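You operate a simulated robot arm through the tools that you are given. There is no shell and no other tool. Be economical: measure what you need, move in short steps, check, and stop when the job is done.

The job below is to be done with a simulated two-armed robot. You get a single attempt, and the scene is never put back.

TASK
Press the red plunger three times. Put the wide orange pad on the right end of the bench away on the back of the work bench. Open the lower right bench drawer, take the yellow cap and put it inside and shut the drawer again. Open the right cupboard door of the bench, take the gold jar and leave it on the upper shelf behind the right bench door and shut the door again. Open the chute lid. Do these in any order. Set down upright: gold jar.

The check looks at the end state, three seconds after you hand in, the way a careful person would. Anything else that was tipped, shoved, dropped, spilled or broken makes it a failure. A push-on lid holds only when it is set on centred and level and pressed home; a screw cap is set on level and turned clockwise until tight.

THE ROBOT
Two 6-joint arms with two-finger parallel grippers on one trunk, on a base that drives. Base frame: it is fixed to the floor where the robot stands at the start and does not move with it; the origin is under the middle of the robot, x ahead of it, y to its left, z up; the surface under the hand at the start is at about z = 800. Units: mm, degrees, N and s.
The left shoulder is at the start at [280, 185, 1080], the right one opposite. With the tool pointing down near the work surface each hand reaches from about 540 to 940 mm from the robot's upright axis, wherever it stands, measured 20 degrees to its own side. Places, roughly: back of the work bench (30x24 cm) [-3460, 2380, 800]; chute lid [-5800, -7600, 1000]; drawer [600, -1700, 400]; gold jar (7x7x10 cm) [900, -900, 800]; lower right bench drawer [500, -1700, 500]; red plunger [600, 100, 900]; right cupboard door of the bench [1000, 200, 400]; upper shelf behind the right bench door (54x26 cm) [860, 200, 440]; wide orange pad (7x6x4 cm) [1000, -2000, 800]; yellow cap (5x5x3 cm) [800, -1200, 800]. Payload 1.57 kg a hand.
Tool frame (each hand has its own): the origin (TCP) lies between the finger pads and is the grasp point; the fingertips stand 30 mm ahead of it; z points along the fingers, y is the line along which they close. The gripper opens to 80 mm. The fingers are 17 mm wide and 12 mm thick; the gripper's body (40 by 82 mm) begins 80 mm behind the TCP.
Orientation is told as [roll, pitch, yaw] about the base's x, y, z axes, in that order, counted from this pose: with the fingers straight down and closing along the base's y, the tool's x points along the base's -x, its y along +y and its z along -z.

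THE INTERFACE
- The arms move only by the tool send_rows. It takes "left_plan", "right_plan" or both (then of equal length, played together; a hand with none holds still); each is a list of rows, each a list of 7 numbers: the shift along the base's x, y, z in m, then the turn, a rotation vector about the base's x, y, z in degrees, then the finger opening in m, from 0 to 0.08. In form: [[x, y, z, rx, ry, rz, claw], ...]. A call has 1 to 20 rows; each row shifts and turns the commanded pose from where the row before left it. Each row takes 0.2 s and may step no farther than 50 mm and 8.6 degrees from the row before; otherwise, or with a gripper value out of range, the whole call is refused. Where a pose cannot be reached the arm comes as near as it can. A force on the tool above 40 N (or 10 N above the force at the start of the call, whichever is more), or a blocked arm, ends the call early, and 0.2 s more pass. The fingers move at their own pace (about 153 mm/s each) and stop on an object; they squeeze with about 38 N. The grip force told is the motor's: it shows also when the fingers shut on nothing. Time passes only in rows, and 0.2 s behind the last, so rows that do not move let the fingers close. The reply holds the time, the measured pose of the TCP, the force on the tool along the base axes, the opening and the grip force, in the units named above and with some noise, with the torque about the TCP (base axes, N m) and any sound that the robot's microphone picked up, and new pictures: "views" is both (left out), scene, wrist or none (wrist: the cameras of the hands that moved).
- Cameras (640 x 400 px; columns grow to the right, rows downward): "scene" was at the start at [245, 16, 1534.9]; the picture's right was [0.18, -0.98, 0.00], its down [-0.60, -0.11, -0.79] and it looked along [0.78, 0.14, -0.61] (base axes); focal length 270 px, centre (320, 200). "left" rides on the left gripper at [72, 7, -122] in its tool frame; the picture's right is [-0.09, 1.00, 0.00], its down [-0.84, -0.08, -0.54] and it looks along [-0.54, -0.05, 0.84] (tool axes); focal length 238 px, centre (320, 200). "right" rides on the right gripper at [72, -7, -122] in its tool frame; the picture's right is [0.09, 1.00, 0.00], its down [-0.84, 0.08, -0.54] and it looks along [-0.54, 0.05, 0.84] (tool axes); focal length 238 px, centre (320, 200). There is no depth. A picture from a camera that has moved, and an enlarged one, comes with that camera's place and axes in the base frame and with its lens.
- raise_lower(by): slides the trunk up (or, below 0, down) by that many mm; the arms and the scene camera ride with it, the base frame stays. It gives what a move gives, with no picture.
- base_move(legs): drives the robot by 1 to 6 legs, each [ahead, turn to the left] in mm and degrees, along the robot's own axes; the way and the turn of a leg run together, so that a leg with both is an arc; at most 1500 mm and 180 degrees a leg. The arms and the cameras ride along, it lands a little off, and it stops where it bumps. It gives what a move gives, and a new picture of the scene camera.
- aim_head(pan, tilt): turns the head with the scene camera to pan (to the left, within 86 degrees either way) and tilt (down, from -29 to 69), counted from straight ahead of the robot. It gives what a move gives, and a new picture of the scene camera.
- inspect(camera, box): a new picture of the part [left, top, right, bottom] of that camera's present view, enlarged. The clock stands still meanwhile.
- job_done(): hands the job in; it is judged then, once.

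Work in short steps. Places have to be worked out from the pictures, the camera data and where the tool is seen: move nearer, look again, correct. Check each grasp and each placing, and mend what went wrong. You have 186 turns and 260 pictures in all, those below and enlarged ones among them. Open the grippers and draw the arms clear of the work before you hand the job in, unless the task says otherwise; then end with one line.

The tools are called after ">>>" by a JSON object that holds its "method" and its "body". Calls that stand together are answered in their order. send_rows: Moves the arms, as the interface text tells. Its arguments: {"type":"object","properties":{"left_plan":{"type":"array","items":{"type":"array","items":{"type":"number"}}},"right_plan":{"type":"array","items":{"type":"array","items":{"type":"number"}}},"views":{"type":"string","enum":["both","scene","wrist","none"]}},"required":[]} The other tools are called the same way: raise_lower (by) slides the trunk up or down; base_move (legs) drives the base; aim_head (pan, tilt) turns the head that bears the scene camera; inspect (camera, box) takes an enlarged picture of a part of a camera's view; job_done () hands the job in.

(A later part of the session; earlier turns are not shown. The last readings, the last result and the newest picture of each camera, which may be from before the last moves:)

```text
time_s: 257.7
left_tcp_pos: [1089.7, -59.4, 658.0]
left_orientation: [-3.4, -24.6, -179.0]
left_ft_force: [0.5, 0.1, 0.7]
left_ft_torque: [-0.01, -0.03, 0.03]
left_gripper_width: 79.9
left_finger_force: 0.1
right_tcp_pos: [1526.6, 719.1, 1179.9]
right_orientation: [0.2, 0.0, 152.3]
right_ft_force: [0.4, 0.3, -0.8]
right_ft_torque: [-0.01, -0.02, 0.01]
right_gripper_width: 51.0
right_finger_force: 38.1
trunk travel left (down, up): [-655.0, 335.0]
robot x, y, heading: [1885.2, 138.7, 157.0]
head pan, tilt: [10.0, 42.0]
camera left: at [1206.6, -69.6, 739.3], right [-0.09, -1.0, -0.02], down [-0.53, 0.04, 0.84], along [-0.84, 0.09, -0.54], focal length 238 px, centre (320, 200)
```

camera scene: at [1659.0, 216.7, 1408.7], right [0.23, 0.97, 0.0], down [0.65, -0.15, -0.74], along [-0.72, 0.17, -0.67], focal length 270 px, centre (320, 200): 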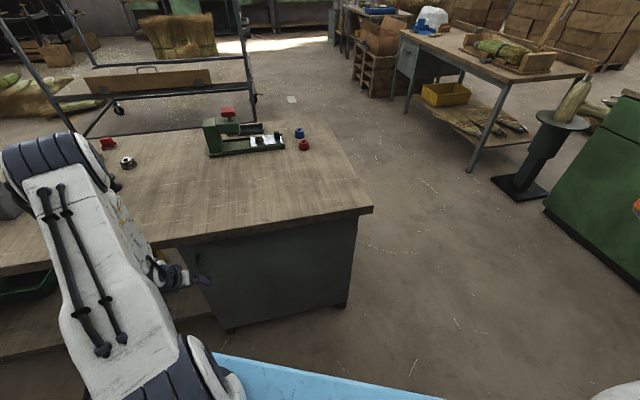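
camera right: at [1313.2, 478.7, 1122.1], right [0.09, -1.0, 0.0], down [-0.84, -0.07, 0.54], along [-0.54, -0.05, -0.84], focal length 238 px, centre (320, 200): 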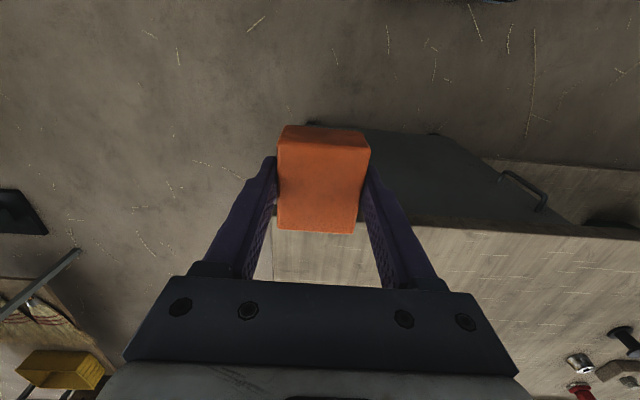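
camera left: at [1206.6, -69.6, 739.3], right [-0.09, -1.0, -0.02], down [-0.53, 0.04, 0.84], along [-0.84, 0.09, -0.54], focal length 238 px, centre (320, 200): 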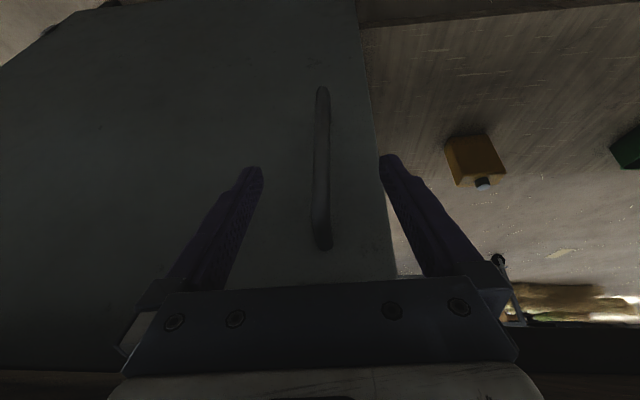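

>>> {"method": "send_rows", "body": {"left_plan": [[-0.009, 0.001, 0, 0, 0, 0, 0.08], [0, 0, 0, 0, 0, 0, 0.0], [0, 0, 0, 0, 0, 0, 0.0], [0, 0, 0, 0, 0, 0, 0.0]], "views": "wrist"}}

```text
time_s: 258.7
left_tcp_pos: [1080.0, -58.3, 657.6]
left_orientation: [-3.3, -24.5, -179.1]
left_ft_force: [-0.1, -6.4, -0.7]
left_ft_torque: [-1.23, -0.31, 0.04]
left_gripper_width: 13.8
left_finger_force: 30.5
right_tcp_pos: [1526.7, 719.5, 1179.9]
right_orientation: [0.3, -0.1, 152.3]
right_ft_force: [-0.5, 0.1, -0.9]
right_ft_torque: [0.03, 0.0, -0.02]
right_gripper_width: 51.0
right_finger_force: 37.7
trunk travel left (down, up): [-655.0, 335.0]
robot x, y, heading: [1892.1, 134.5, 157.1]
head pan, tilt: [10.0, 42.0]
camera left: at [1197.4, -69.3, 739.4], right [-0.09, -1.0, -0.01], down [-0.54, 0.04, 0.84], along [-0.84, 0.09, -0.54], focal length 238 px, centre (320, 200)
```

left: 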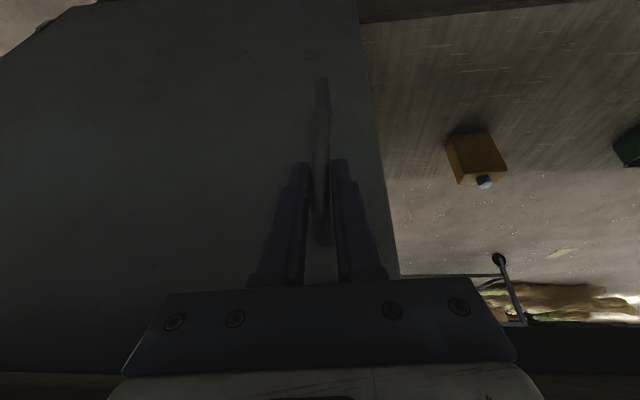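

Gripped. Pull again in small steps.

>>> {"method": "send_rows", "body": {"left_plan": [[0.015, 0.001, 0, 0, 0, 1.6, 0], [0.02, 0.002, 0, 0, 0, 2.1, 0], [0.02, 0.003, 0, 0, 0, 2.1, 0], [0.02, 0.004, 0, 0, 0, 2.1, 0]], "views": "wrist"}}

```text
time_s: 259.7
left_tcp_pos: [1150.0, -49.1, 659.4]
left_orientation: [-4.3, -23.9, -171.1]
left_ft_force: [-1.0, 5.7, -21.0]
left_ft_torque: [-1.01, -0.38, -0.09]
left_gripper_width: 14.3
left_finger_force: 30.7
left hand out of reach, approached as far as the arm can: row 4
right_tcp_pos: [1526.9, 719.8, 1179.2]
right_orientation: [0.3, 0.1, 152.3]
right_ft_force: [0.0, 0.5, -0.6]
right_ft_torque: [-0.02, 0.04, -0.02]
right_gripper_width: 51.3
right_finger_force: 38.4
trunk travel left (down, up): [-655.0, 335.0]
robot x, y, heading: [1886.3, 132.5, 156.9]
head pan, tilt: [10.0, 42.0]
camera left: at [1265.9, -45.0, 741.5], right [0.04, -1.0, -0.03], down [-0.54, -0.05, 0.84], along [-0.84, -0.02, -0.55], focal length 238 px, centre (320, 200)
```

left: 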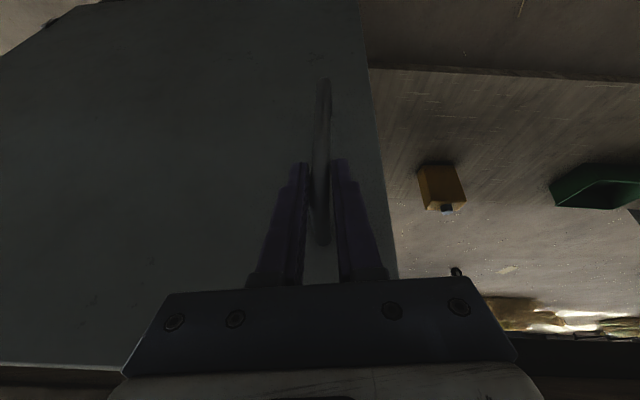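

Door is ~90 mm open now. I'll open it the rest of the way by pushing from inside while facing along the aisle. First release and raise clear.

>>> {"method": "send_rows", "body": {"left_plan": [[0, 0, 0, 0, 0, 0, 0.08], [0, 0, 0, 0, 0, 0, 0.08], [0, 0, 0.04, 0, 0, 0, 0.08], [0, 0, 0.045, 0, 0, 0, 0.08], [0, 0, 0.045, 0, 0, 0, 0.08], [0, 0, 0.045, 0, 0, 0, 0.08], [0, 0, 0.045, 0, 0, 0, 0.08], [0, 0, 0.045, 0, 0, 0, 0.08]], "views": "none"}}

>>> {"method": "raise_lower", "body": {"by": 200}}

>>> {"method": "base_move", "body": {"legs": [[270, 0]]}}

```text
time_s: 261.5
left_tcp_pos: [1144.9, -48.9, 929.9]
left_orientation: [-4.2, -24.8, -170.0]
left_ft_force: [0.6, -0.2, -0.4]
left_ft_torque: [0.04, 0.06, -0.06]
left_gripper_width: 80.2
left_finger_force: 0.1
right_tcp_pos: [1527.1, 719.3, 1179.8]
right_orientation: [0.2, 0.0, 152.3]
right_ft_force: [-0.8, -0.7, -1.3]
right_ft_torque: [-0.01, -0.01, 0.01]
right_gripper_width: 51.2
right_finger_force: 38.1
trunk travel left (down, up): [-655.0, 335.0]
robot x, y, heading: [1886.7, 139.5, 157.1]
head pan, tilt: [10.0, 42.0]
```

```text
time_s: 263.7
left_tcp_pos: [1145.5, -49.1, 1127.7]
left_orientation: [-3.4, -24.6, -171.1]
left_ft_force: [0.2, 0.0, -0.5]
left_ft_torque: [0.0, -0.02, -0.02]
left_gripper_width: 80.2
left_finger_force: 0.1
right_tcp_pos: [1528.2, 720.6, 1379.9]
right_orientation: [0.2, 0.1, 152.4]
right_ft_force: [0.2, -0.5, -0.9]
right_ft_torque: [-0.01, -0.02, 0.02]
right_gripper_width: 51.2
right_finger_force: 37.9
trunk travel left (down, up): [-855.0, 135.0]
robot x, y, heading: [1888.6, 135.3, 157.2]
head pan, tilt: [10.0, 42.0]
```

```text
time_s: 265.6
left_tcp_pos: [893.1, 58.5, 1128.3]
left_orientation: [-3.5, -24.6, -171.3]
left_ft_force: [0.5, -0.3, 0.2]
left_ft_torque: [0.0, 0.04, -0.03]
left_gripper_width: 79.5
left_finger_force: 0.1
right_tcp_pos: [1275.5, 827.2, 1378.9]
right_orientation: [0.2, 0.1, 152.2]
right_ft_force: [0.1, 0.0, -0.1]
right_ft_torque: [-0.01, 0.0, -0.03]
right_gripper_width: 51.0
right_finger_force: 38.0
trunk travel left (down, up): [-855.0, 135.0]
robot x, y, heading: [1634.8, 239.3, 156.7]
head pan, tilt: [10.0, 42.0]
camera scene: at [1406.7, 324.3, 1608.7], right [0.23, 0.97, 0.0], down [0.65, -0.15, -0.74], along [-0.72, 0.17, -0.67], focal length 270 px, centre (320, 200)
```

scene: 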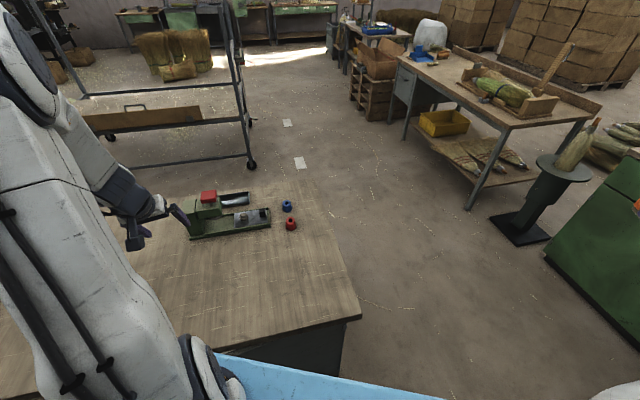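

>>> {"method": "base_move", "body": {"legs": [[0, -67], [-940, 0]]}}

>>> {"method": "aim_head", "body": {"pan": 30, "tilt": 50}}

```text
time_s: 273.4
left_tcp_pos: [1176.8, -93.1, 1126.9]
left_orientation: [-3.3, -24.7, 123.6]
left_ft_force: [-0.1, -0.3, -1.0]
left_ft_torque: [0.03, 0.0, 0.03]
left_gripper_width: 80.0
left_finger_force: 0.0
right_tcp_pos: [2034.5, -118.3, 1379.1]
right_orientation: [0.2, 0.0, 87.1]
right_ft_force: [0.4, -1.1, -1.1]
right_ft_torque: [-0.03, 0.0, -0.01]
right_gripper_width: 51.1
right_finger_force: 37.6
trunk travel left (down, up): [-855.0, 135.0]
robot x, y, heading: [1655.2, -687.4, 91.7]
head pan, tilt: [10.0, 42.0]
camera scene: at [1631.8, -447.2, 1608.6], right [0.98, 0.2, 0.0], down [0.13, -0.66, -0.74], along [-0.15, 0.73, -0.67], focal length 270 px, centre (320, 200)
```

scene: 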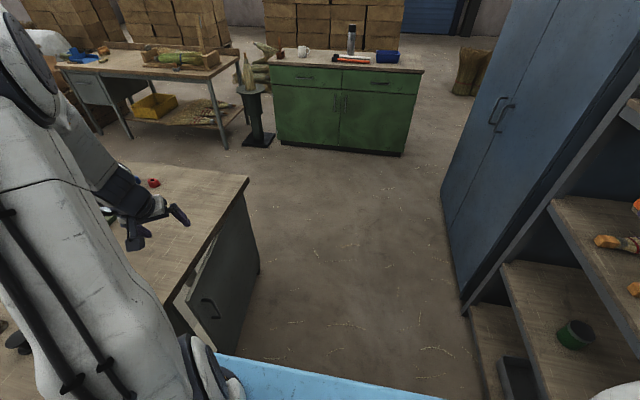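

```text
time_s: 274.2
left_tcp_pos: [1176.9, -92.1, 1128.1]
left_orientation: [-3.4, -24.5, 123.5]
left_ft_force: [0.1, 0.8, -0.3]
left_ft_torque: [-0.02, 0.0, -0.01]
left_gripper_width: 80.1
left_finger_force: 0.0
right_tcp_pos: [2034.3, -118.7, 1378.5]
right_orientation: [0.2, 0.1, 86.9]
right_ft_force: [0.0, 0.4, -1.7]
right_ft_torque: [0.0, -0.03, -0.01]
right_gripper_width: 51.3
right_finger_force: 38.3
trunk travel left (down, up): [-855.0, 135.0]
robot x, y, heading: [1654.9, -690.2, 91.8]
head pan, tilt: [30.0, 50.0]
camera scene: at [1608.3, -463.6, 1597.4], right [0.85, 0.52, 0.0], down [0.4, -0.65, -0.64], along [-0.34, 0.55, -0.77], focal length 270 px, centre (320, 200)
```

scene: 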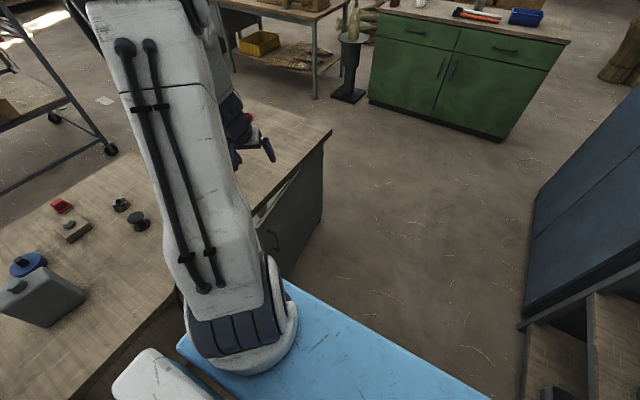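

The door stands ajar with its free edge around (1110,-95). I back up 220 mm, lower the trunk, and aim the left tool along +y to reach behind the door edge.

>>> {"method": "base_move", "body": {"legs": [[-220, -1.5]]}}

>>> {"method": "raise_lower", "body": {"by": -300}}

>>> {"method": "send_rows", "body": {"left_plan": [[0.01, 0, 0, 0, 0, -8, 0], [0.01, 0, 0, 0, 0, -8, 0], [0, 0, 0, 0, 0, -8, 0], [0, 0, 0, 0, 0, -8, 0], [0, 0.03, 0, 8, 0, 0, 0], [0, 0.03, 0, 8, 0, 0, 0], [0, 0.03, 0, 8, 0, 0, 0], [0, 0.03, 0, 6, 0, 0, 0]], "views": "both"}}

```text
time_s: 275.9
left_tcp_pos: [1196.2, -300.6, 1128.5]
left_orientation: [-3.4, -24.6, 121.9]
left_ft_force: [-0.6, -0.3, -0.2]
left_ft_torque: [0.01, 0.02, 0.01]
left_gripper_width: 79.8
left_finger_force: 0.0
right_tcp_pos: [2053.3, -347.8, 1380.2]
right_orientation: [0.2, 0.1, 85.5]
right_ft_force: [0.0, 0.6, -0.7]
right_ft_torque: [-0.05, 0.0, 0.0]
right_gripper_width: 51.3
right_finger_force: 38.0
trunk travel left (down, up): [-855.0, 135.0]
robot x, y, heading: [1658.9, -911.8, 90.1]
head pan, tilt: [30.0, 50.0]
camera scene: at [1617.5, -682.4, 1597.4], right [0.87, 0.5, 0.0], down [0.38, -0.66, -0.64], along [-0.32, 0.56, -0.77], focal length 270 px, centre (320, 200)
```

scene: 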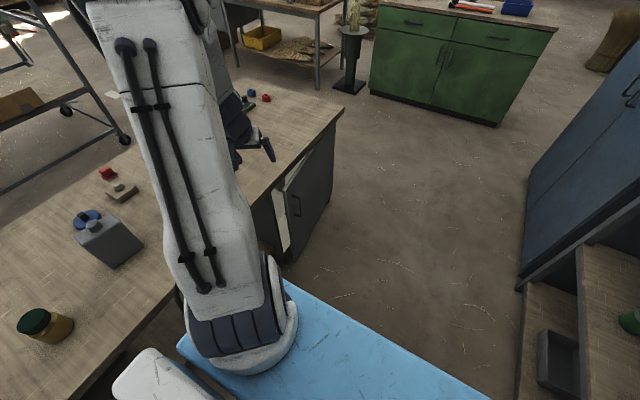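

```text
time_s: 278.9
left_tcp_pos: [1195.0, -300.1, 828.6]
left_orientation: [-3.4, -24.7, 122.0]
left_ft_force: [-0.3, 0.3, -0.2]
left_ft_torque: [0.02, 0.01, -0.01]
left_gripper_width: 79.7
left_finger_force: 0.1
right_tcp_pos: [2053.0, -348.4, 1080.9]
right_orientation: [0.1, 0.1, 85.5]
right_ft_force: [0.5, -0.2, -1.3]
right_ft_torque: [0.0, -0.02, 0.0]
right_gripper_width: 51.0
right_finger_force: 38.0
trunk travel left (down, up): [-555.0, 435.0]
robot x, y, heading: [1657.8, -909.1, 90.0]
head pan, tilt: [30.0, 50.0]
```

```text
time_s: 280.7
left_tcp_pos: [1215.7, -179.7, 830.3]
left_orientation: [-3.4, -54.6, 89.9]
left_ft_force: [0.3, -0.5, 0.4]
left_ft_torque: [-0.04, 0.01, -0.03]
left_gripper_width: 0.2
left_finger_force: 21.6
right_tcp_pos: [2052.9, -348.1, 1080.7]
right_orientation: [0.2, 0.1, 85.6]
right_ft_force: [-0.4, 0.3, -0.7]
right_ft_torque: [0.01, 0.03, -0.04]
right_gripper_width: 51.2
right_finger_force: 38.4
trunk travel left (down, up): [-555.0, 435.0]
robot x, y, heading: [1659.2, -909.2, 90.4]
head pan, tilt: [30.0, 50.0]
camera scene: at [1617.6, -682.9, 1297.5], right [0.87, 0.5, 0.0], down [0.38, -0.66, -0.64], along [-0.32, 0.56, -0.77], focal length 270 px, centre (320, 200)
camera left: at [1202.2, -320.3, 841.5], right [-0.99, 0.1, 0.04], down [0.05, 0.04, 1.0], along [0.1, 0.99, -0.04], focal length 238 px, centre (320, 200)
```

scene: 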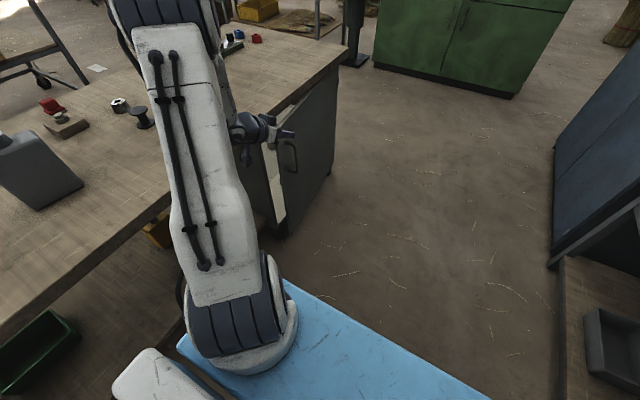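
left: 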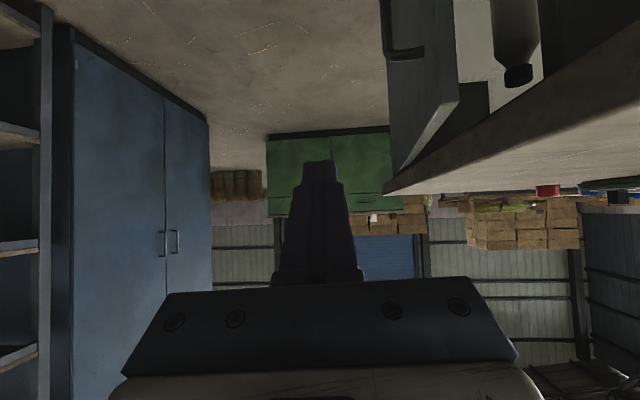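

I see the door edge and the gap behind it. I lower the hand for a level, closer look.

>>> {"method": "send_rows", "body": {"left_plan": [[-0.01, 0, -0.045, 0, 0, 0, 0.04], [-0.01, 0, -0.045, 0, 0, 0, 0.04], [-0.01, 0, -0.045, 0, 0, 0, 0.04], [-0.01, 0, -0.045, 0, 0, 0, 0.04]], "views": "wrist"}}

>>> {"method": "inspect", "body": {"camera": "left", "box": [320, 0, 560, 200]}}

```text
time_s: 281.7
left_tcp_pos: [1179.6, -181.1, 648.0]
left_orientation: [-3.3, -54.6, 89.9]
left_ft_force: [-1.0, -0.1, -0.1]
left_ft_torque: [-0.01, 0.02, 0.01]
left_gripper_width: 39.9
left_finger_force: 0.0
right_tcp_pos: [2051.9, -349.4, 1080.0]
right_orientation: [0.2, 0.1, 85.6]
right_ft_force: [-0.9, 0.1, -1.0]
right_ft_torque: [0.02, -0.02, -0.03]
right_gripper_width: 51.3
right_finger_force: 38.2
trunk travel left (down, up): [-555.0, 435.0]
robot x, y, heading: [1655.7, -911.2, 90.3]
head pan, tilt: [30.0, 50.0]
camera left: at [1164.9, -321.3, 659.8], right [-0.99, 0.1, 0.04], down [0.05, 0.04, 1.0], along [0.1, 0.99, -0.04], focal length 238 px, centre (320, 200)
```

left: 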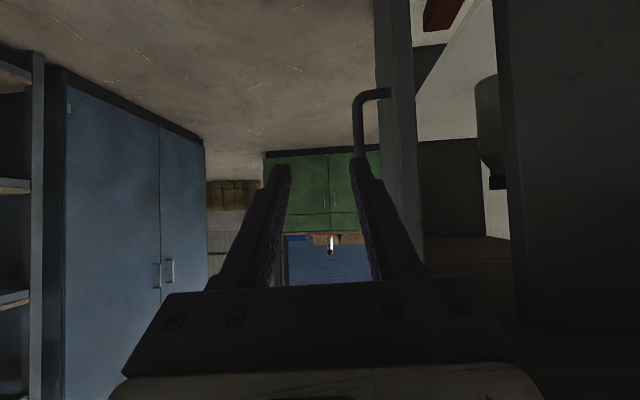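

```text
2.00 times, centred on (440, 100) of left
camera zoom: at [1164.9, -321.3, 659.8], right [-0.99, 0.1, 0.04], down [0.05, 0.04, 1.0], along [0.1, 0.99, -0.04], focal length 477 px, centre (80, 400)
```

zoom: 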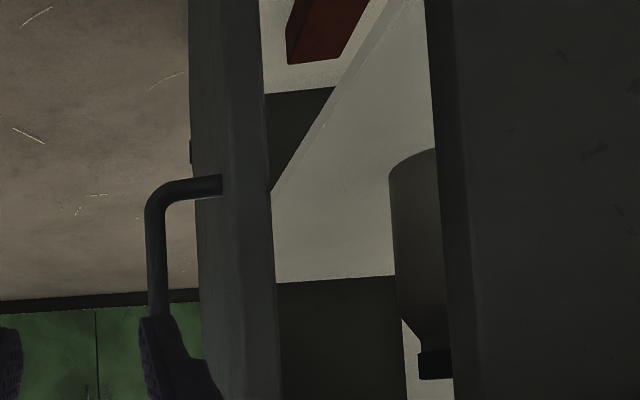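

The gap behind the door is about 70 mm (x 1026–1097). I slip the closed fingers behind the door edge.

>>> {"method": "send_rows", "body": {"left_plan": [[-0.04, -0.01, 0, 0, 0, 0, 0], [-0.04, 0, 0, 0, 0, 0, 0], [-0.034, 0, 0, 0, 0, 0, 0], [0, 0.04, 0, 0, 0, 0, 0], [0, 0.04, 0, 0, 0, 0, 0], [0, 0.025, 0, 0, 0, 0, 0]], "views": "both"}}

```text
time_s: 282.9
left_tcp_pos: [1115.7, -193.1, 510.8]
left_orientation: [-25.9, -41.7, 107.0]
left_ft_force: [21.7, 2.3, -18.0]
left_ft_torque: [1.09, 1.03, 1.74]
left_gripper_width: 0.0
left_finger_force: 20.8
right_tcp_pos: [1969.5, -356.5, 1094.9]
right_orientation: [-4.3, -0.9, 85.7]
right_ft_force: [-6.8, 4.5, -1.7]
right_ft_torque: [-0.35, -0.55, -0.01]
right_gripper_width: 51.2
right_finger_force: 37.9
trunk travel left (down, up): [-555.0, 435.0]
robot x, y, heading: [1655.5, -910.2, 89.7]
head pan, tilt: [30.0, 50.0]
stopped in row 6 (left hand): the arm was blocked; the commanded pose is now the measured one
camera scene: at [1630.1, -682.0, 1297.0], right [0.87, 0.49, -0.01], down [0.37, -0.67, -0.65], along [-0.32, 0.56, -0.76], focal length 270 px, centre (320, 200)
camera left: at [1096.0, -328.5, 543.7], right [-0.96, 0.08, -0.26], down [-0.24, 0.22, 0.95], along [0.13, 0.97, -0.19], focal length 238 px, centre (320, 200)
```

scene: 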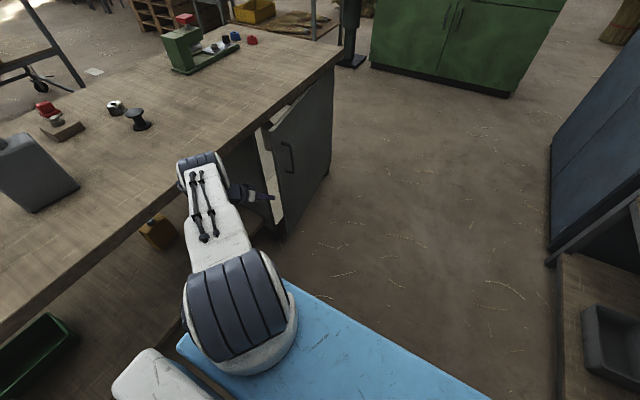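
left: 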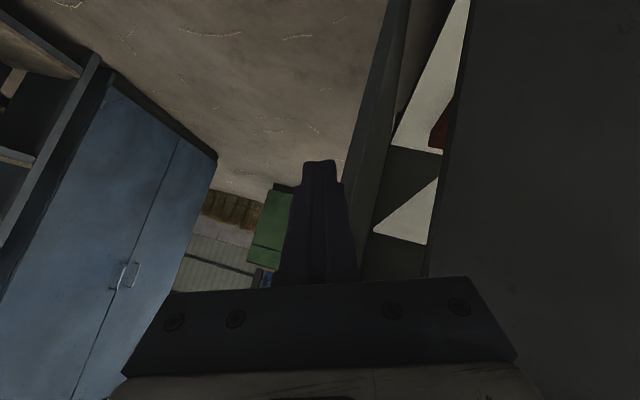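

The elbow got blocked by the bench edge. I back the hand out to the right and up.

>>> {"method": "send_rows", "body": {"left_plan": [[0.03, -0.01, 0.02, 0, 0, 0, 0], [0.035, 0, 0.03, 0, 0, 0, 0], [0.035, 0, 0.03, 0, 0, 0, 0], [0.03, 0, 0.035, 0, 0, 0, 0], [0.02, 0, 0.04, 0, 0, 0, 0]], "views": "both"}}

```text
time_s: 284.1
left_tcp_pos: [1249.9, -174.5, 715.4]
left_orientation: [-19.6, -46.2, 102.6]
left_ft_force: [-0.2, 0.2, 0.0]
left_ft_torque: [0.02, -0.03, -0.06]
left_gripper_width: 0.0
left_finger_force: 21.2
right_tcp_pos: [2007.8, -354.2, 1090.9]
right_orientation: [-2.3, -0.4, 85.2]
right_ft_force: [-0.4, 0.4, -1.0]
right_ft_torque: [0.02, -0.03, -0.02]
right_gripper_width: 51.2
right_finger_force: 38.1
trunk travel left (down, up): [-555.0, 435.0]
robot x, y, heading: [1660.1, -911.8, 90.1]
head pan, tilt: [30.0, 50.0]
camera scene: at [1619.3, -682.8, 1297.3], right [0.87, 0.5, 0.0], down [0.38, -0.66, -0.64], along [-0.32, 0.56, -0.77], focal length 270 px, centre (320, 200)
camera left: at [1233.3, -312.8, 741.7], right [-0.98, 0.09, -0.16], down [-0.15, 0.16, 0.98], along [0.12, 0.98, -0.15], focal length 238 px, centre (320, 200)
```

scene: 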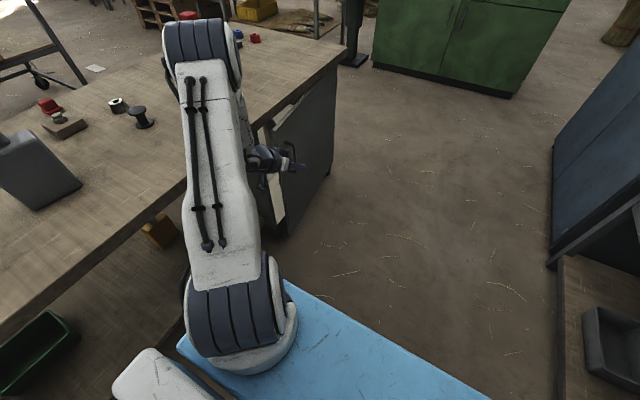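
left: 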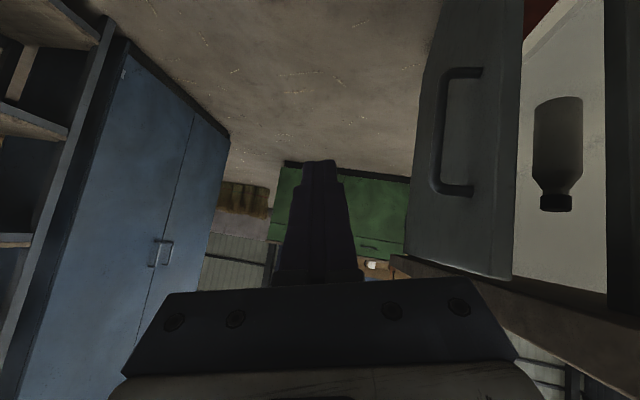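

I pull the hand toward me, straighten its roll, then turn the base to 105° and creep forward so the elbow stays off the bench.

>>> {"method": "send_rows", "body": {"left_plan": [[0.04, 0, 0, 0, 6.5, 0, 0], [0.04, 0, 0, 0, 6.5, 0, 0], [0.04, 0, 0, 6, 0, 0, 0], [0.03, 0, 0, 0, 0, 0, 0]], "views": "none"}}

>>> {"method": "base_move", "body": {"legs": [[0, 15], [90, 0]]}}

>>> {"method": "inspect", "body": {"camera": "left", "box": [0, 0, 640, 400]}}

```text
time_s: 285.1
left_tcp_pos: [1368.1, -129.1, 755.5]
left_orientation: [-2.1, -53.0, 89.4]
left_ft_force: [-0.4, 0.7, -1.3]
left_ft_torque: [-0.02, 0.01, 0.0]
left_gripper_width: 0.2
left_finger_force: 21.3
left hand out of reach, approached as far as the arm can: row 2, 3, 4
right_tcp_pos: [2008.7, -353.5, 1090.7]
right_orientation: [-2.3, -0.4, 85.2]
right_ft_force: [-0.6, 1.0, -0.8]
right_ft_torque: [0.02, 0.0, -0.02]
right_gripper_width: 51.0
right_finger_force: 38.0
trunk travel left (down, up): [-555.0, 435.0]
robot x, y, heading: [1658.0, -913.4, 89.8]
head pan, tilt: [30.0, 50.0]
```

```text
time_s: 287.1
left_tcp_pos: [1155.7, -136.5, 757.0]
left_orientation: [-2.2, -53.0, 104.2]
left_ft_force: [-0.2, -0.4, 0.3]
left_ft_torque: [0.0, 0.02, 0.01]
left_gripper_width: 0.0
left_finger_force: 21.7
right_tcp_pos: [1831.5, -192.1, 1089.4]
right_orientation: [-2.3, -0.4, 100.0]
right_ft_force: [-0.3, -0.4, -0.8]
right_ft_torque: [-0.04, 0.0, 0.0]
right_gripper_width: 51.1
right_finger_force: 37.6
trunk travel left (down, up): [-555.0, 435.0]
robot x, y, heading: [1635.1, -823.5, 104.7]
head pan, tilt: [30.0, 50.0]
camera scene: at [1539.4, -609.1, 1297.5], right [0.71, 0.7, 0.0], down [0.54, -0.55, -0.64], along [-0.45, 0.46, -0.77], focal length 270 px, centre (320, 200)
```

scene: 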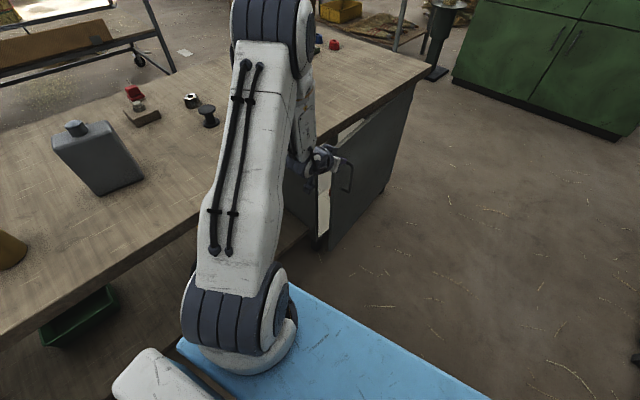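

```text
1.00 times, centred on (320, 200) of left (not enlarged: the box is as wide or as high as the picture)
camera zoom: at [1180.4, -275.2, 773.7], right [-0.99, -0.16, 0.05], down [0.04, 0.08, 1.0], along [-0.16, 0.98, -0.07], focal length 238 px, centre (320, 200)
```

zoom: 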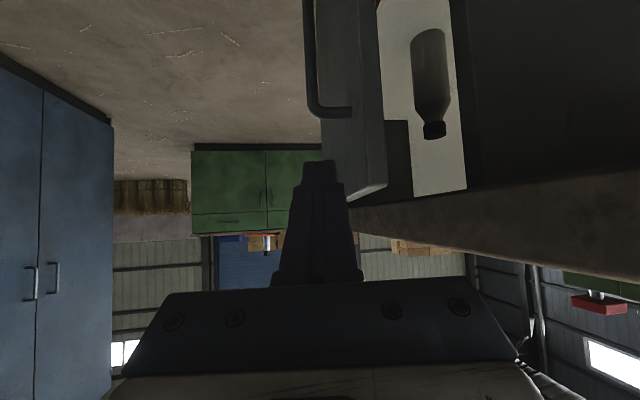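

Door edge at (1099,-100), cabinet front at x≈1027. I go around the edge: back a little, down and left.

>>> {"method": "send_rows", "body": {"left_plan": [[0, -0.04, -0.02, 0, 0, 0, 0], [-0.03, 0, -0.03, 0, 0, 0, 0], [-0.03, 0, -0.03, 0, 0, 0, 0], [-0.03, 0, 0, 0, 0, 0, 0]], "views": "both"}}

```text
time_s: 287.9
left_tcp_pos: [1101.4, -162.4, 697.4]
left_orientation: [-2.7, -52.9, 102.9]
left_ft_force: [4.5, 1.6, -2.0]
left_ft_torque: [0.04, 0.17, 0.16]
left_gripper_width: 0.0
left_finger_force: 20.7
left hand out of reach, approached as far as the arm can: row 1
right_tcp_pos: [1833.3, -192.6, 1089.8]
right_orientation: [-2.2, -0.4, 99.9]
right_ft_force: [0.1, 0.4, -0.2]
right_ft_torque: [0.03, -0.02, -0.02]
right_gripper_width: 51.1
right_finger_force: 37.9
trunk travel left (down, up): [-555.0, 435.0]
robot x, y, heading: [1631.5, -819.1, 104.7]
head pan, tilt: [30.0, 50.0]
stopped in row 3 (left hand): the force on the tool passed its limit at 84 N (the readings are from after the stop); the commanded pose is now the measured one
camera scene: at [1539.8, -608.8, 1297.3], right [0.71, 0.7, 0.0], down [0.54, -0.55, -0.64], along [-0.45, 0.46, -0.77], focal length 270 px, centre (320, 200)
camera left: at [1121.9, -302.7, 714.6], right [-0.99, -0.13, 0.05], down [0.03, 0.08, 1.0], along [-0.14, 0.99, -0.07], focal length 238 px, centre (320, 200)
```

scene: 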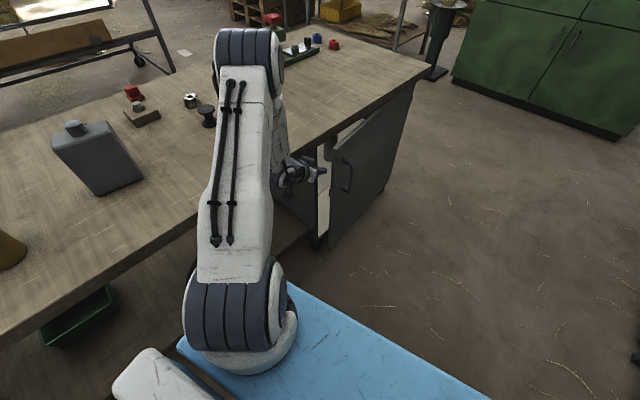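
left: 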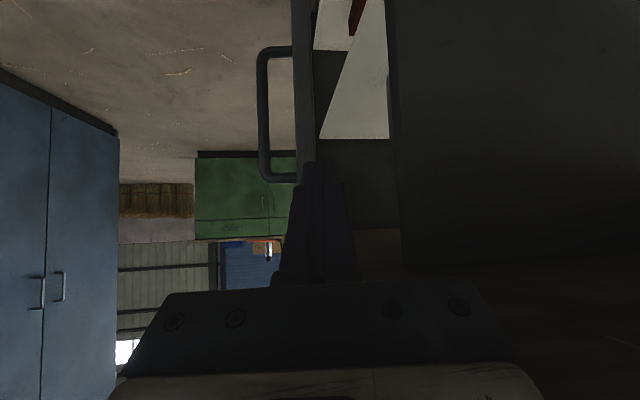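

The gripper body touched the bench edge. I yaw the tool more toward −x so the body stays outside while the tips hook behind the door.

>>> {"method": "send_rows", "body": {"left_plan": [[0.02, 0, 0, 0, 0, 7, 0], [0.01, 0, -0.01, 0, 0, 7, 0], [0, 0, -0.02, 0, 0, 7, 0], [-0.015, 0, -0.02, 0, 0, 0, 0], [-0.015, 0, 0, 0, 0, 0, 0]], "views": "wrist"}}

```text
time_s: 288.8
left_tcp_pos: [1087.4, -147.3, 698.2]
left_orientation: [-5.4, -52.4, 119.8]
left_ft_force: [9.3, 4.8, -3.0]
left_ft_torque: [-0.1, 0.51, 0.51]
left_gripper_width: 0.0
left_finger_force: 21.3
left hand out of reach, approached as far as the arm can: row 1, 2, 3
right_tcp_pos: [1833.4, -190.7, 1089.5]
right_orientation: [-2.2, -0.3, 99.9]
right_ft_force: [1.3, 0.0, 0.1]
right_ft_torque: [0.02, -0.01, 0.01]
right_gripper_width: 51.2
right_finger_force: 37.4
trunk travel left (down, up): [-555.0, 435.0]
robot x, y, heading: [1633.2, -821.8, 104.4]
head pan, tilt: [30.0, 50.0]
stopped in row 4 (left hand): the force on the tool passed its limit at 146 N (the readings are from after the stop); the commanded pose is now the measured one
camera left: at [1142.1, -277.7, 716.1], right [-0.92, -0.38, 0.02], down [-0.01, 0.08, 1.0], along [-0.38, 0.92, -0.08], focal length 238 px, centre (320, 200)
```

left: 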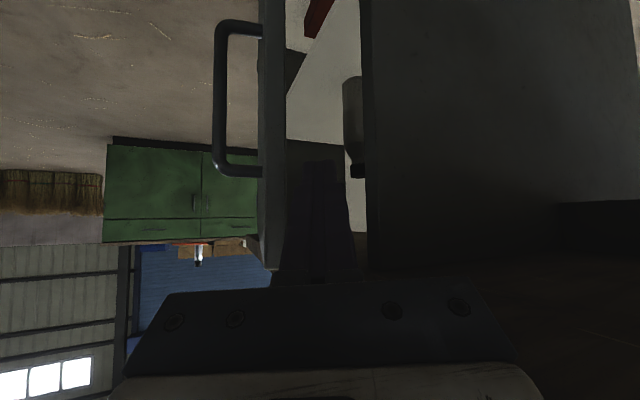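

The fingers now point into the gap. I advance in +y only (slightly off the bench).

>>> {"method": "send_rows", "body": {"left_plan": [[0.004, 0.02, 0, 0, 0, 0, 0], [0.002, 0.025, 0, 0, 0, 0, 0], [0, 0.025, 0, 0, 0, 0, 0]], "views": "both"}}

```text
time_s: 289.4
left_tcp_pos: [1087.7, -109.5, 693.5]
left_orientation: [-6.0, -51.2, 120.4]
left_ft_force: [0.4, -6.7, 0.6]
left_ft_torque: [0.07, 0.01, -0.09]
left_gripper_width: 0.0
left_finger_force: 20.8
left hand out of reach, approached as far as the arm can: row 2, 3
right_tcp_pos: [1830.9, -191.3, 1090.2]
right_orientation: [-2.3, -0.3, 100.0]
right_ft_force: [-0.5, -0.7, -0.1]
right_ft_torque: [-0.05, 0.02, -0.03]
right_gripper_width: 51.2
right_finger_force: 38.1
trunk travel left (down, up): [-555.0, 435.0]
robot x, y, heading: [1635.3, -820.4, 104.3]
head pan, tilt: [30.0, 50.0]
stopped in row 3 (left hand): the force on the tool passed its limit at 80 N (the readings are from after the stop); the commanded pose is now the measured one
camera scene: at [1539.9, -609.3, 1297.4], right [0.71, 0.7, 0.0], down [0.54, -0.55, -0.64], along [-0.45, 0.46, -0.77], focal length 270 px, centre (320, 200)
camera left: at [1141.2, -239.3, 714.4], right [-0.92, -0.38, 0.01], down [-0.03, 0.1, 0.99], along [-0.38, 0.92, -0.1], focal length 238 px, centre (320, 200)
```

scene: 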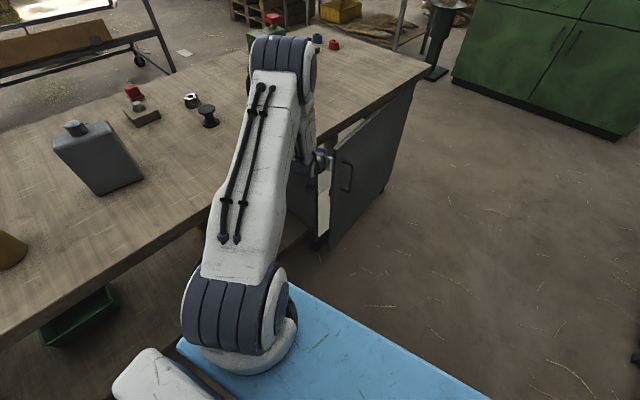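
left: 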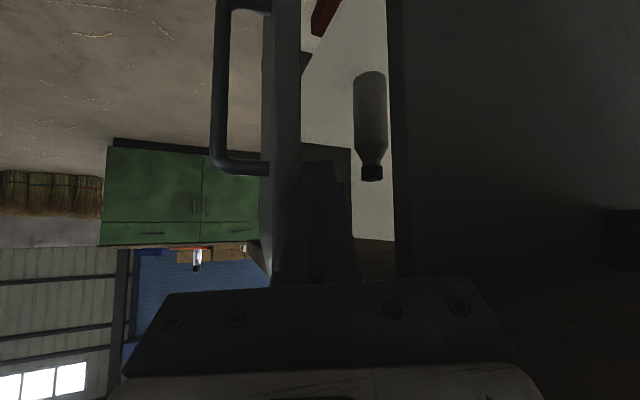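

The fingertips are just behind the door edge. I now push the door outward (+x).

>>> {"method": "send_rows", "body": {"left_plan": [[0.02, 0, 0, 0, 0, 0, 0], [0.03, 0.003, 0, 0, 0, 0, 0], [0.03, 0.006, 0, 0, 0, 0, 0], [0.03, 0.01, 0, 0, 0, 0, 0]], "views": "both"}}

```text
time_s: 290.4
left_tcp_pos: [1102.4, -118.5, 698.1]
left_orientation: [-6.8, -51.2, 120.3]
left_ft_force: [0.4, -0.8, 0.8]
left_ft_torque: [0.03, 0.02, 0.01]
left_gripper_width: 0.0
left_finger_force: 21.2
left hand out of reach, approached as far as the arm can: row 1, 2, 3, 4
right_tcp_pos: [1832.5, -191.5, 1089.1]
right_orientation: [-2.2, -0.2, 100.0]
right_ft_force: [-0.2, -0.2, -1.2]
right_ft_torque: [-0.01, -0.01, -0.02]
right_gripper_width: 51.2
right_finger_force: 38.1
trunk travel left (down, up): [-555.0, 435.0]
robot x, y, heading: [1633.1, -820.0, 104.2]
head pan, tilt: [30.0, 50.0]
camera scene: at [1539.7, -608.9, 1297.4], right [0.71, 0.7, 0.0], down [0.54, -0.55, -0.64], along [-0.45, 0.46, -0.77], focal length 270 px, centre (320, 200)
camera left: at [1154.1, -248.5, 717.9], right [-0.93, -0.37, 0.0], down [-0.04, 0.09, 0.99], along [-0.37, 0.92, -0.1], focal length 238 px, centre (320, 200)
```

scene: 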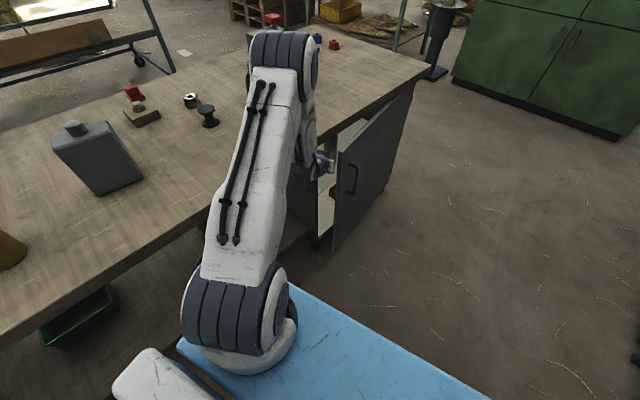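
left: 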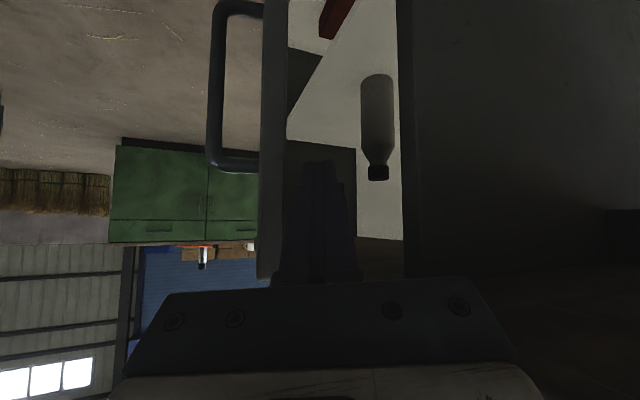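

The door yields easily; my arm is at its inner limit, but rotating the base to the right sweeps the hand in exactly the opening direction. I turn right 15°.

>>> {"method": "base_move", "body": {"legs": [[0, -15]]}}

```text
time_s: 291.3
left_tcp_pos: [1128.7, -103.7, 695.7]
left_orientation: [-6.9, -50.5, 118.4]
left_ft_force: [0.8, -4.0, 2.5]
left_ft_torque: [0.09, 0.01, -0.06]
left_gripper_width: 0.2
left_finger_force: 20.8
right_tcp_pos: [1856.6, -199.5, 1088.6]
right_orientation: [-2.1, -0.3, 97.6]
right_ft_force: [0.5, -0.1, -0.1]
right_ft_torque: [0.03, -0.02, 0.01]
right_gripper_width: 50.9
right_finger_force: 37.5
trunk travel left (down, up): [-555.0, 435.0]
robot x, y, heading: [1632.1, -820.8, 102.2]
head pan, tilt: [30.0, 50.0]
stopped in leg 1: the force on the tool passed its limit at 71 N (the readings are from after the stop); the commanded pose is now the measured one
camera scene: at [1547.8, -605.9, 1297.4], right [0.74, 0.67, 0.0], down [0.52, -0.57, -0.64], along [-0.43, 0.47, -0.77], focal length 270 px, centre (320, 200)
```

scene: 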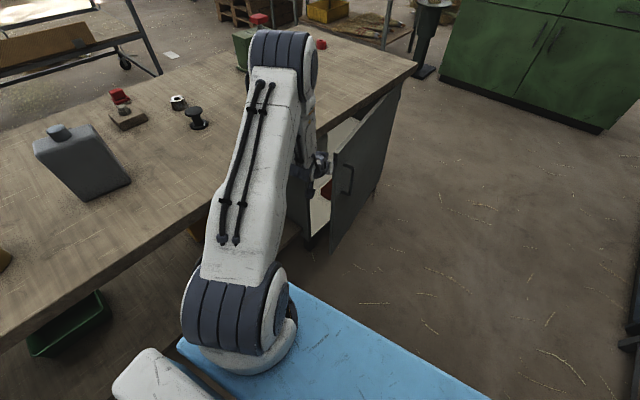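

The gripper body pushed the edge end-on. I combine small backing with right turns so the hand follows the door's arc.

>>> {"method": "base_move", "body": {"legs": [[-25, 0], [-40, -6], [-28, -6], [-15, -6]]}}

```text
time_s: 293.7
left_tcp_pos: [1388.2, -89.1, 696.1]
left_orientation: [-6.9, -50.3, 100.4]
left_ft_force: [-0.1, 0.4, 0.2]
left_ft_torque: [-0.01, -0.01, -0.03]
left_gripper_width: 0.3
left_finger_force: 21.4
right_tcp_pos: [2051.4, -405.6, 1090.1]
right_orientation: [-2.4, -0.3, 79.7]
right_ft_force: [0.0, -0.4, -1.6]
right_ft_torque: [-0.05, 0.0, -0.02]
right_gripper_width: 51.1
right_finger_force: 38.2
trunk travel left (down, up): [-555.0, 435.0]
robot x, y, heading: [1651.6, -927.7, 84.7]
head pan, tilt: [30.0, 50.0]
camera scene: at [1630.6, -695.8, 1297.4], right [0.91, 0.41, 0.0], down [0.32, -0.7, -0.64], along [-0.27, 0.59, -0.77], focal length 270 px, centre (320, 200)
```

scene: 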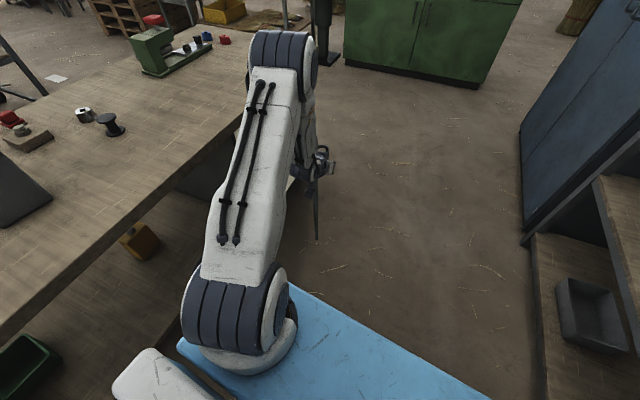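

The door has swung further. I check with the left wrist view.

>>> {"method": "inspect", "body": {"camera": "left", "box": [0, 0, 640, 400]}}

```text
1.00 times, centred on (320, 200) of left (not enlarged: the box is as wide or as high as the picture)
camera zoom: at [1393.2, -228.5, 717.0], right [-1.0, -0.03, -0.01], down [-0.01, 0.11, 0.99], along [-0.03, 0.99, -0.11], focal length 238 px, centre (320, 200)
```

zoom: 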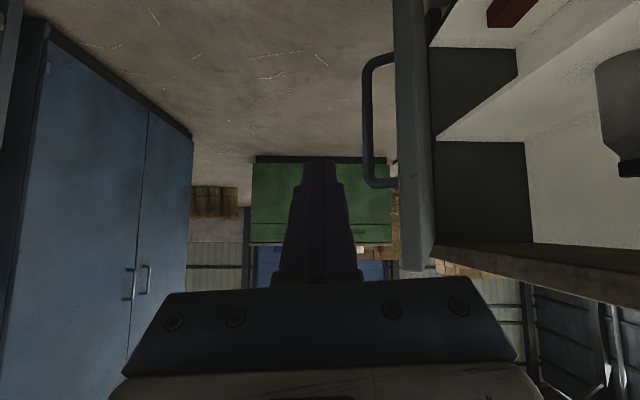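

The door is ~26° open and the hand is outside it again. Now there is plenty of gap: I move the hand around to the inside.

>>> {"method": "send_rows", "body": {"left_plan": [[0, -0.045, 0, 0, 0, 0, 0], [-0.045, 0, 0, 0, 0, 0, 0], [-0.045, 0, 0, 0, 0, 0, 0], [-0.045, 0, 0, 0, 0, 0, 0], [-0.045, 0, 0, 0, 0, 0, 0]], "views": "wrist"}}

```text
time_s: 294.9
left_tcp_pos: [1210.8, -132.2, 698.8]
left_orientation: [-6.8, -50.4, 100.3]
left_ft_force: [0.4, 0.2, 0.8]
left_ft_torque: [0.01, 0.05, -0.02]
left_gripper_width: 0.1
left_finger_force: 21.3
right_tcp_pos: [2050.3, -404.8, 1089.7]
right_orientation: [-2.2, -0.2, 79.7]
right_ft_force: [-0.1, -0.3, -0.5]
right_ft_torque: [0.0, 0.06, 0.02]
right_gripper_width: 50.9
right_finger_force: 37.7
trunk travel left (down, up): [-555.0, 435.0]
robot x, y, heading: [1647.5, -925.5, 84.3]
head pan, tilt: [30.0, 50.0]
camera left: at [1214.0, -272.1, 719.8], right [-1.0, -0.03, -0.01], down [-0.01, 0.11, 0.99], along [-0.03, 0.99, -0.11], focal length 238 px, centre (320, 200)
```

left: 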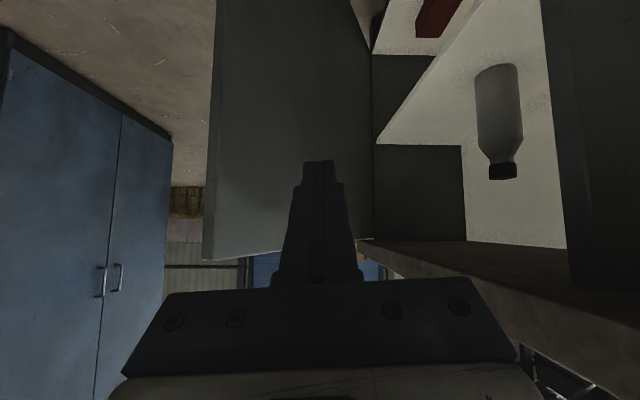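

Hand is inside the door now. I advance +y and then sweep by turning right with some forward motion.

>>> {"method": "send_rows", "body": {"left_plan": [[0.01, 0.045, 0, 0, 0, 0, 0], [0.01, 0.045, 0, 0, 0, 0, 0], [0.01, 0.03, 0, 0, 0, 0, 0]], "views": "none"}}

>>> {"method": "base_move", "body": {"legs": [[40, -10], [80, -7]]}}

>>> {"method": "inspect", "body": {"camera": "left", "box": [0, 0, 640, 400]}}

```text
time_s: 295.7
left_tcp_pos: [1239.9, -11.2, 695.9]
left_orientation: [-6.9, -50.4, 100.4]
left_ft_force: [0.1, 1.6, -0.2]
left_ft_torque: [0.0, 0.01, -0.02]
left_gripper_width: 0.0
left_finger_force: 21.4
right_tcp_pos: [2049.8, -404.1, 1089.7]
right_orientation: [-2.3, -0.3, 79.8]
right_ft_force: [0.1, 0.0, -1.3]
right_ft_torque: [0.0, 0.02, 0.05]
right_gripper_width: 51.2
right_finger_force: 38.5
trunk travel left (down, up): [-555.0, 435.0]
robot x, y, heading: [1644.0, -924.1, 84.5]
head pan, tilt: [30.0, 50.0]
```

```text
time_s: 297.4
left_tcp_pos: [1557.5, 185.6, 695.0]
left_orientation: [-7.0, -50.4, 83.5]
left_ft_force: [-1.0, 0.5, 0.7]
left_ft_torque: [0.01, -0.03, -0.01]
left_gripper_width: 0.2
left_finger_force: 21.1
right_tcp_pos: [2217.4, -428.5, 1089.5]
right_orientation: [-2.2, -0.2, 62.9]
right_ft_force: [0.0, -0.3, -0.5]
right_ft_torque: [0.0, -0.02, 0.01]
right_gripper_width: 50.9
right_finger_force: 37.4
trunk travel left (down, up): [-555.0, 435.0]
robot x, y, heading: [1676.7, -806.9, 67.5]
head pan, tilt: [30.0, 50.0]
camera scene: at [1731.6, -584.1, 1297.5], right [0.99, 0.13, 0.0], down [0.1, -0.76, -0.64], along [-0.08, 0.64, -0.77], focal length 270 px, centre (320, 200)
```

scene: 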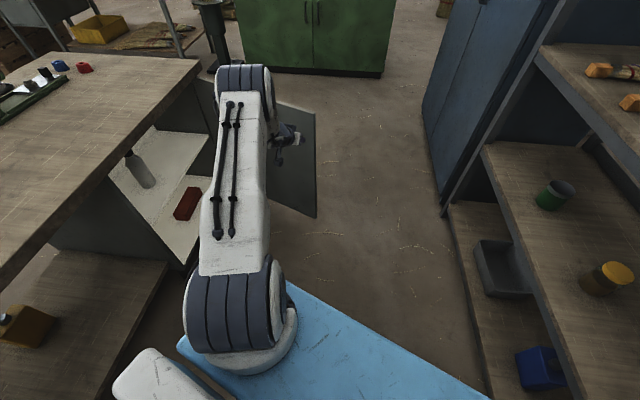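

```text
1.00 times, centred on (320, 200) of left (not enlarged: the box is as wide or as high as the picture)
camera zoom: at [1521.1, 50.4, 718.0], right [-0.96, 0.26, -0.01], down [0.02, 0.11, 0.99], along [0.26, 0.96, -0.11], focal length 238 px, centre (320, 200)
```

zoom: 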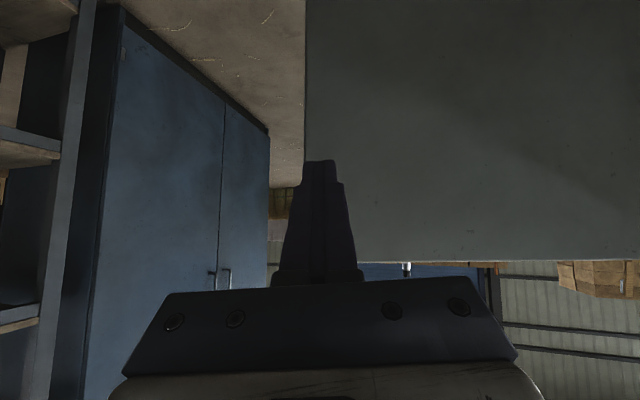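

Door is ~75° open and the upper shelf is visible. Now the jar: I retract and raise the left hand, and turn to face the bench by the jar.

>>> {"method": "send_rows", "body": {"left_plan": [[0.0, -0.045, 0.01, 0, 0, 0, 0.04], [0.0, -0.045, 0.01, 0, 0, 0, 0.08], [0.0, -0.045, 0.01, 0, 0, 0, 0.08], [0.0, -0.045, 0.01, 0, 0, 0, 0.08], [0, -0.03, 0.03, 0, 0, 0, 0.08]], "views": "none"}}

>>> {"method": "raise_lower", "body": {"by": 370}}

>>> {"method": "base_move", "body": {"legs": [[0, 32.5], [230, 0], [0, 80]]}}

```text
time_s: 298.6
left_tcp_pos: [1555.3, -25.4, 765.1]
left_orientation: [-6.8, -50.5, 83.6]
left_ft_force: [-0.3, -0.3, -0.8]
left_ft_torque: [0.02, 0.0, -0.01]
left_gripper_width: 79.9
left_finger_force: 0.1
right_tcp_pos: [2218.3, -427.9, 1088.2]
right_orientation: [-2.3, -0.3, 62.9]
right_ft_force: [-0.4, 0.6, -1.0]
right_ft_torque: [-0.01, -0.01, -0.01]
right_gripper_width: 51.4
right_finger_force: 38.1
trunk travel left (down, up): [-555.0, 435.0]
robot x, y, heading: [1680.1, -807.2, 68.0]
head pan, tilt: [30.0, 50.0]
```

```text
time_s: 302.2
left_tcp_pos: [1556.2, -26.7, 1133.7]
left_orientation: [-6.9, -50.5, 83.5]
left_ft_force: [0.4, -0.4, -0.2]
left_ft_torque: [0.0, -0.02, 0.0]
left_gripper_width: 80.3
left_finger_force: 0.1
right_tcp_pos: [2218.1, -427.1, 1459.0]
right_orientation: [-2.1, -0.3, 62.9]
right_ft_force: [0.2, 0.3, -0.6]
right_ft_torque: [-0.02, 0.02, -0.02]
right_gripper_width: 51.2
right_finger_force: 37.7
trunk travel left (down, up): [-925.0, 65.0]
robot x, y, heading: [1681.5, -808.6, 67.7]
head pan, tilt: [30.0, 50.0]
```

```text
time_s: 308.9
left_tcp_pos: [954.3, -974.5, 1135.0]
left_orientation: [-6.9, -50.4, -165.7]
left_ft_force: [0.4, -0.8, -0.6]
left_ft_torque: [0.0, 0.02, -0.03]
left_gripper_width: 79.7
left_finger_force: 0.1
right_tcp_pos: [1097.0, -214.4, 1460.0]
right_orientation: [-2.2, -0.3, 173.6]
right_ft_force: [0.8, -0.4, -1.4]
right_ft_torque: [-0.02, 0.0, -0.02]
right_gripper_width: 51.2
right_finger_force: 37.9
trunk travel left (down, up): [-925.0, 65.0]
robot x, y, heading: [1643.1, -579.4, 178.4]
head pan, tilt: [30.0, 50.0]
camera scene: at [1415.2, -611.3, 1667.4], right [-0.47, 0.88, 0.0], down [0.67, 0.36, -0.64], along [-0.57, -0.3, -0.77], focal length 270 px, centre (320, 200)
```

scene: 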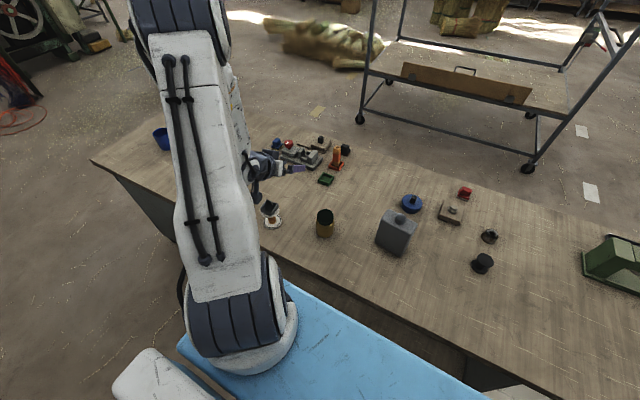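

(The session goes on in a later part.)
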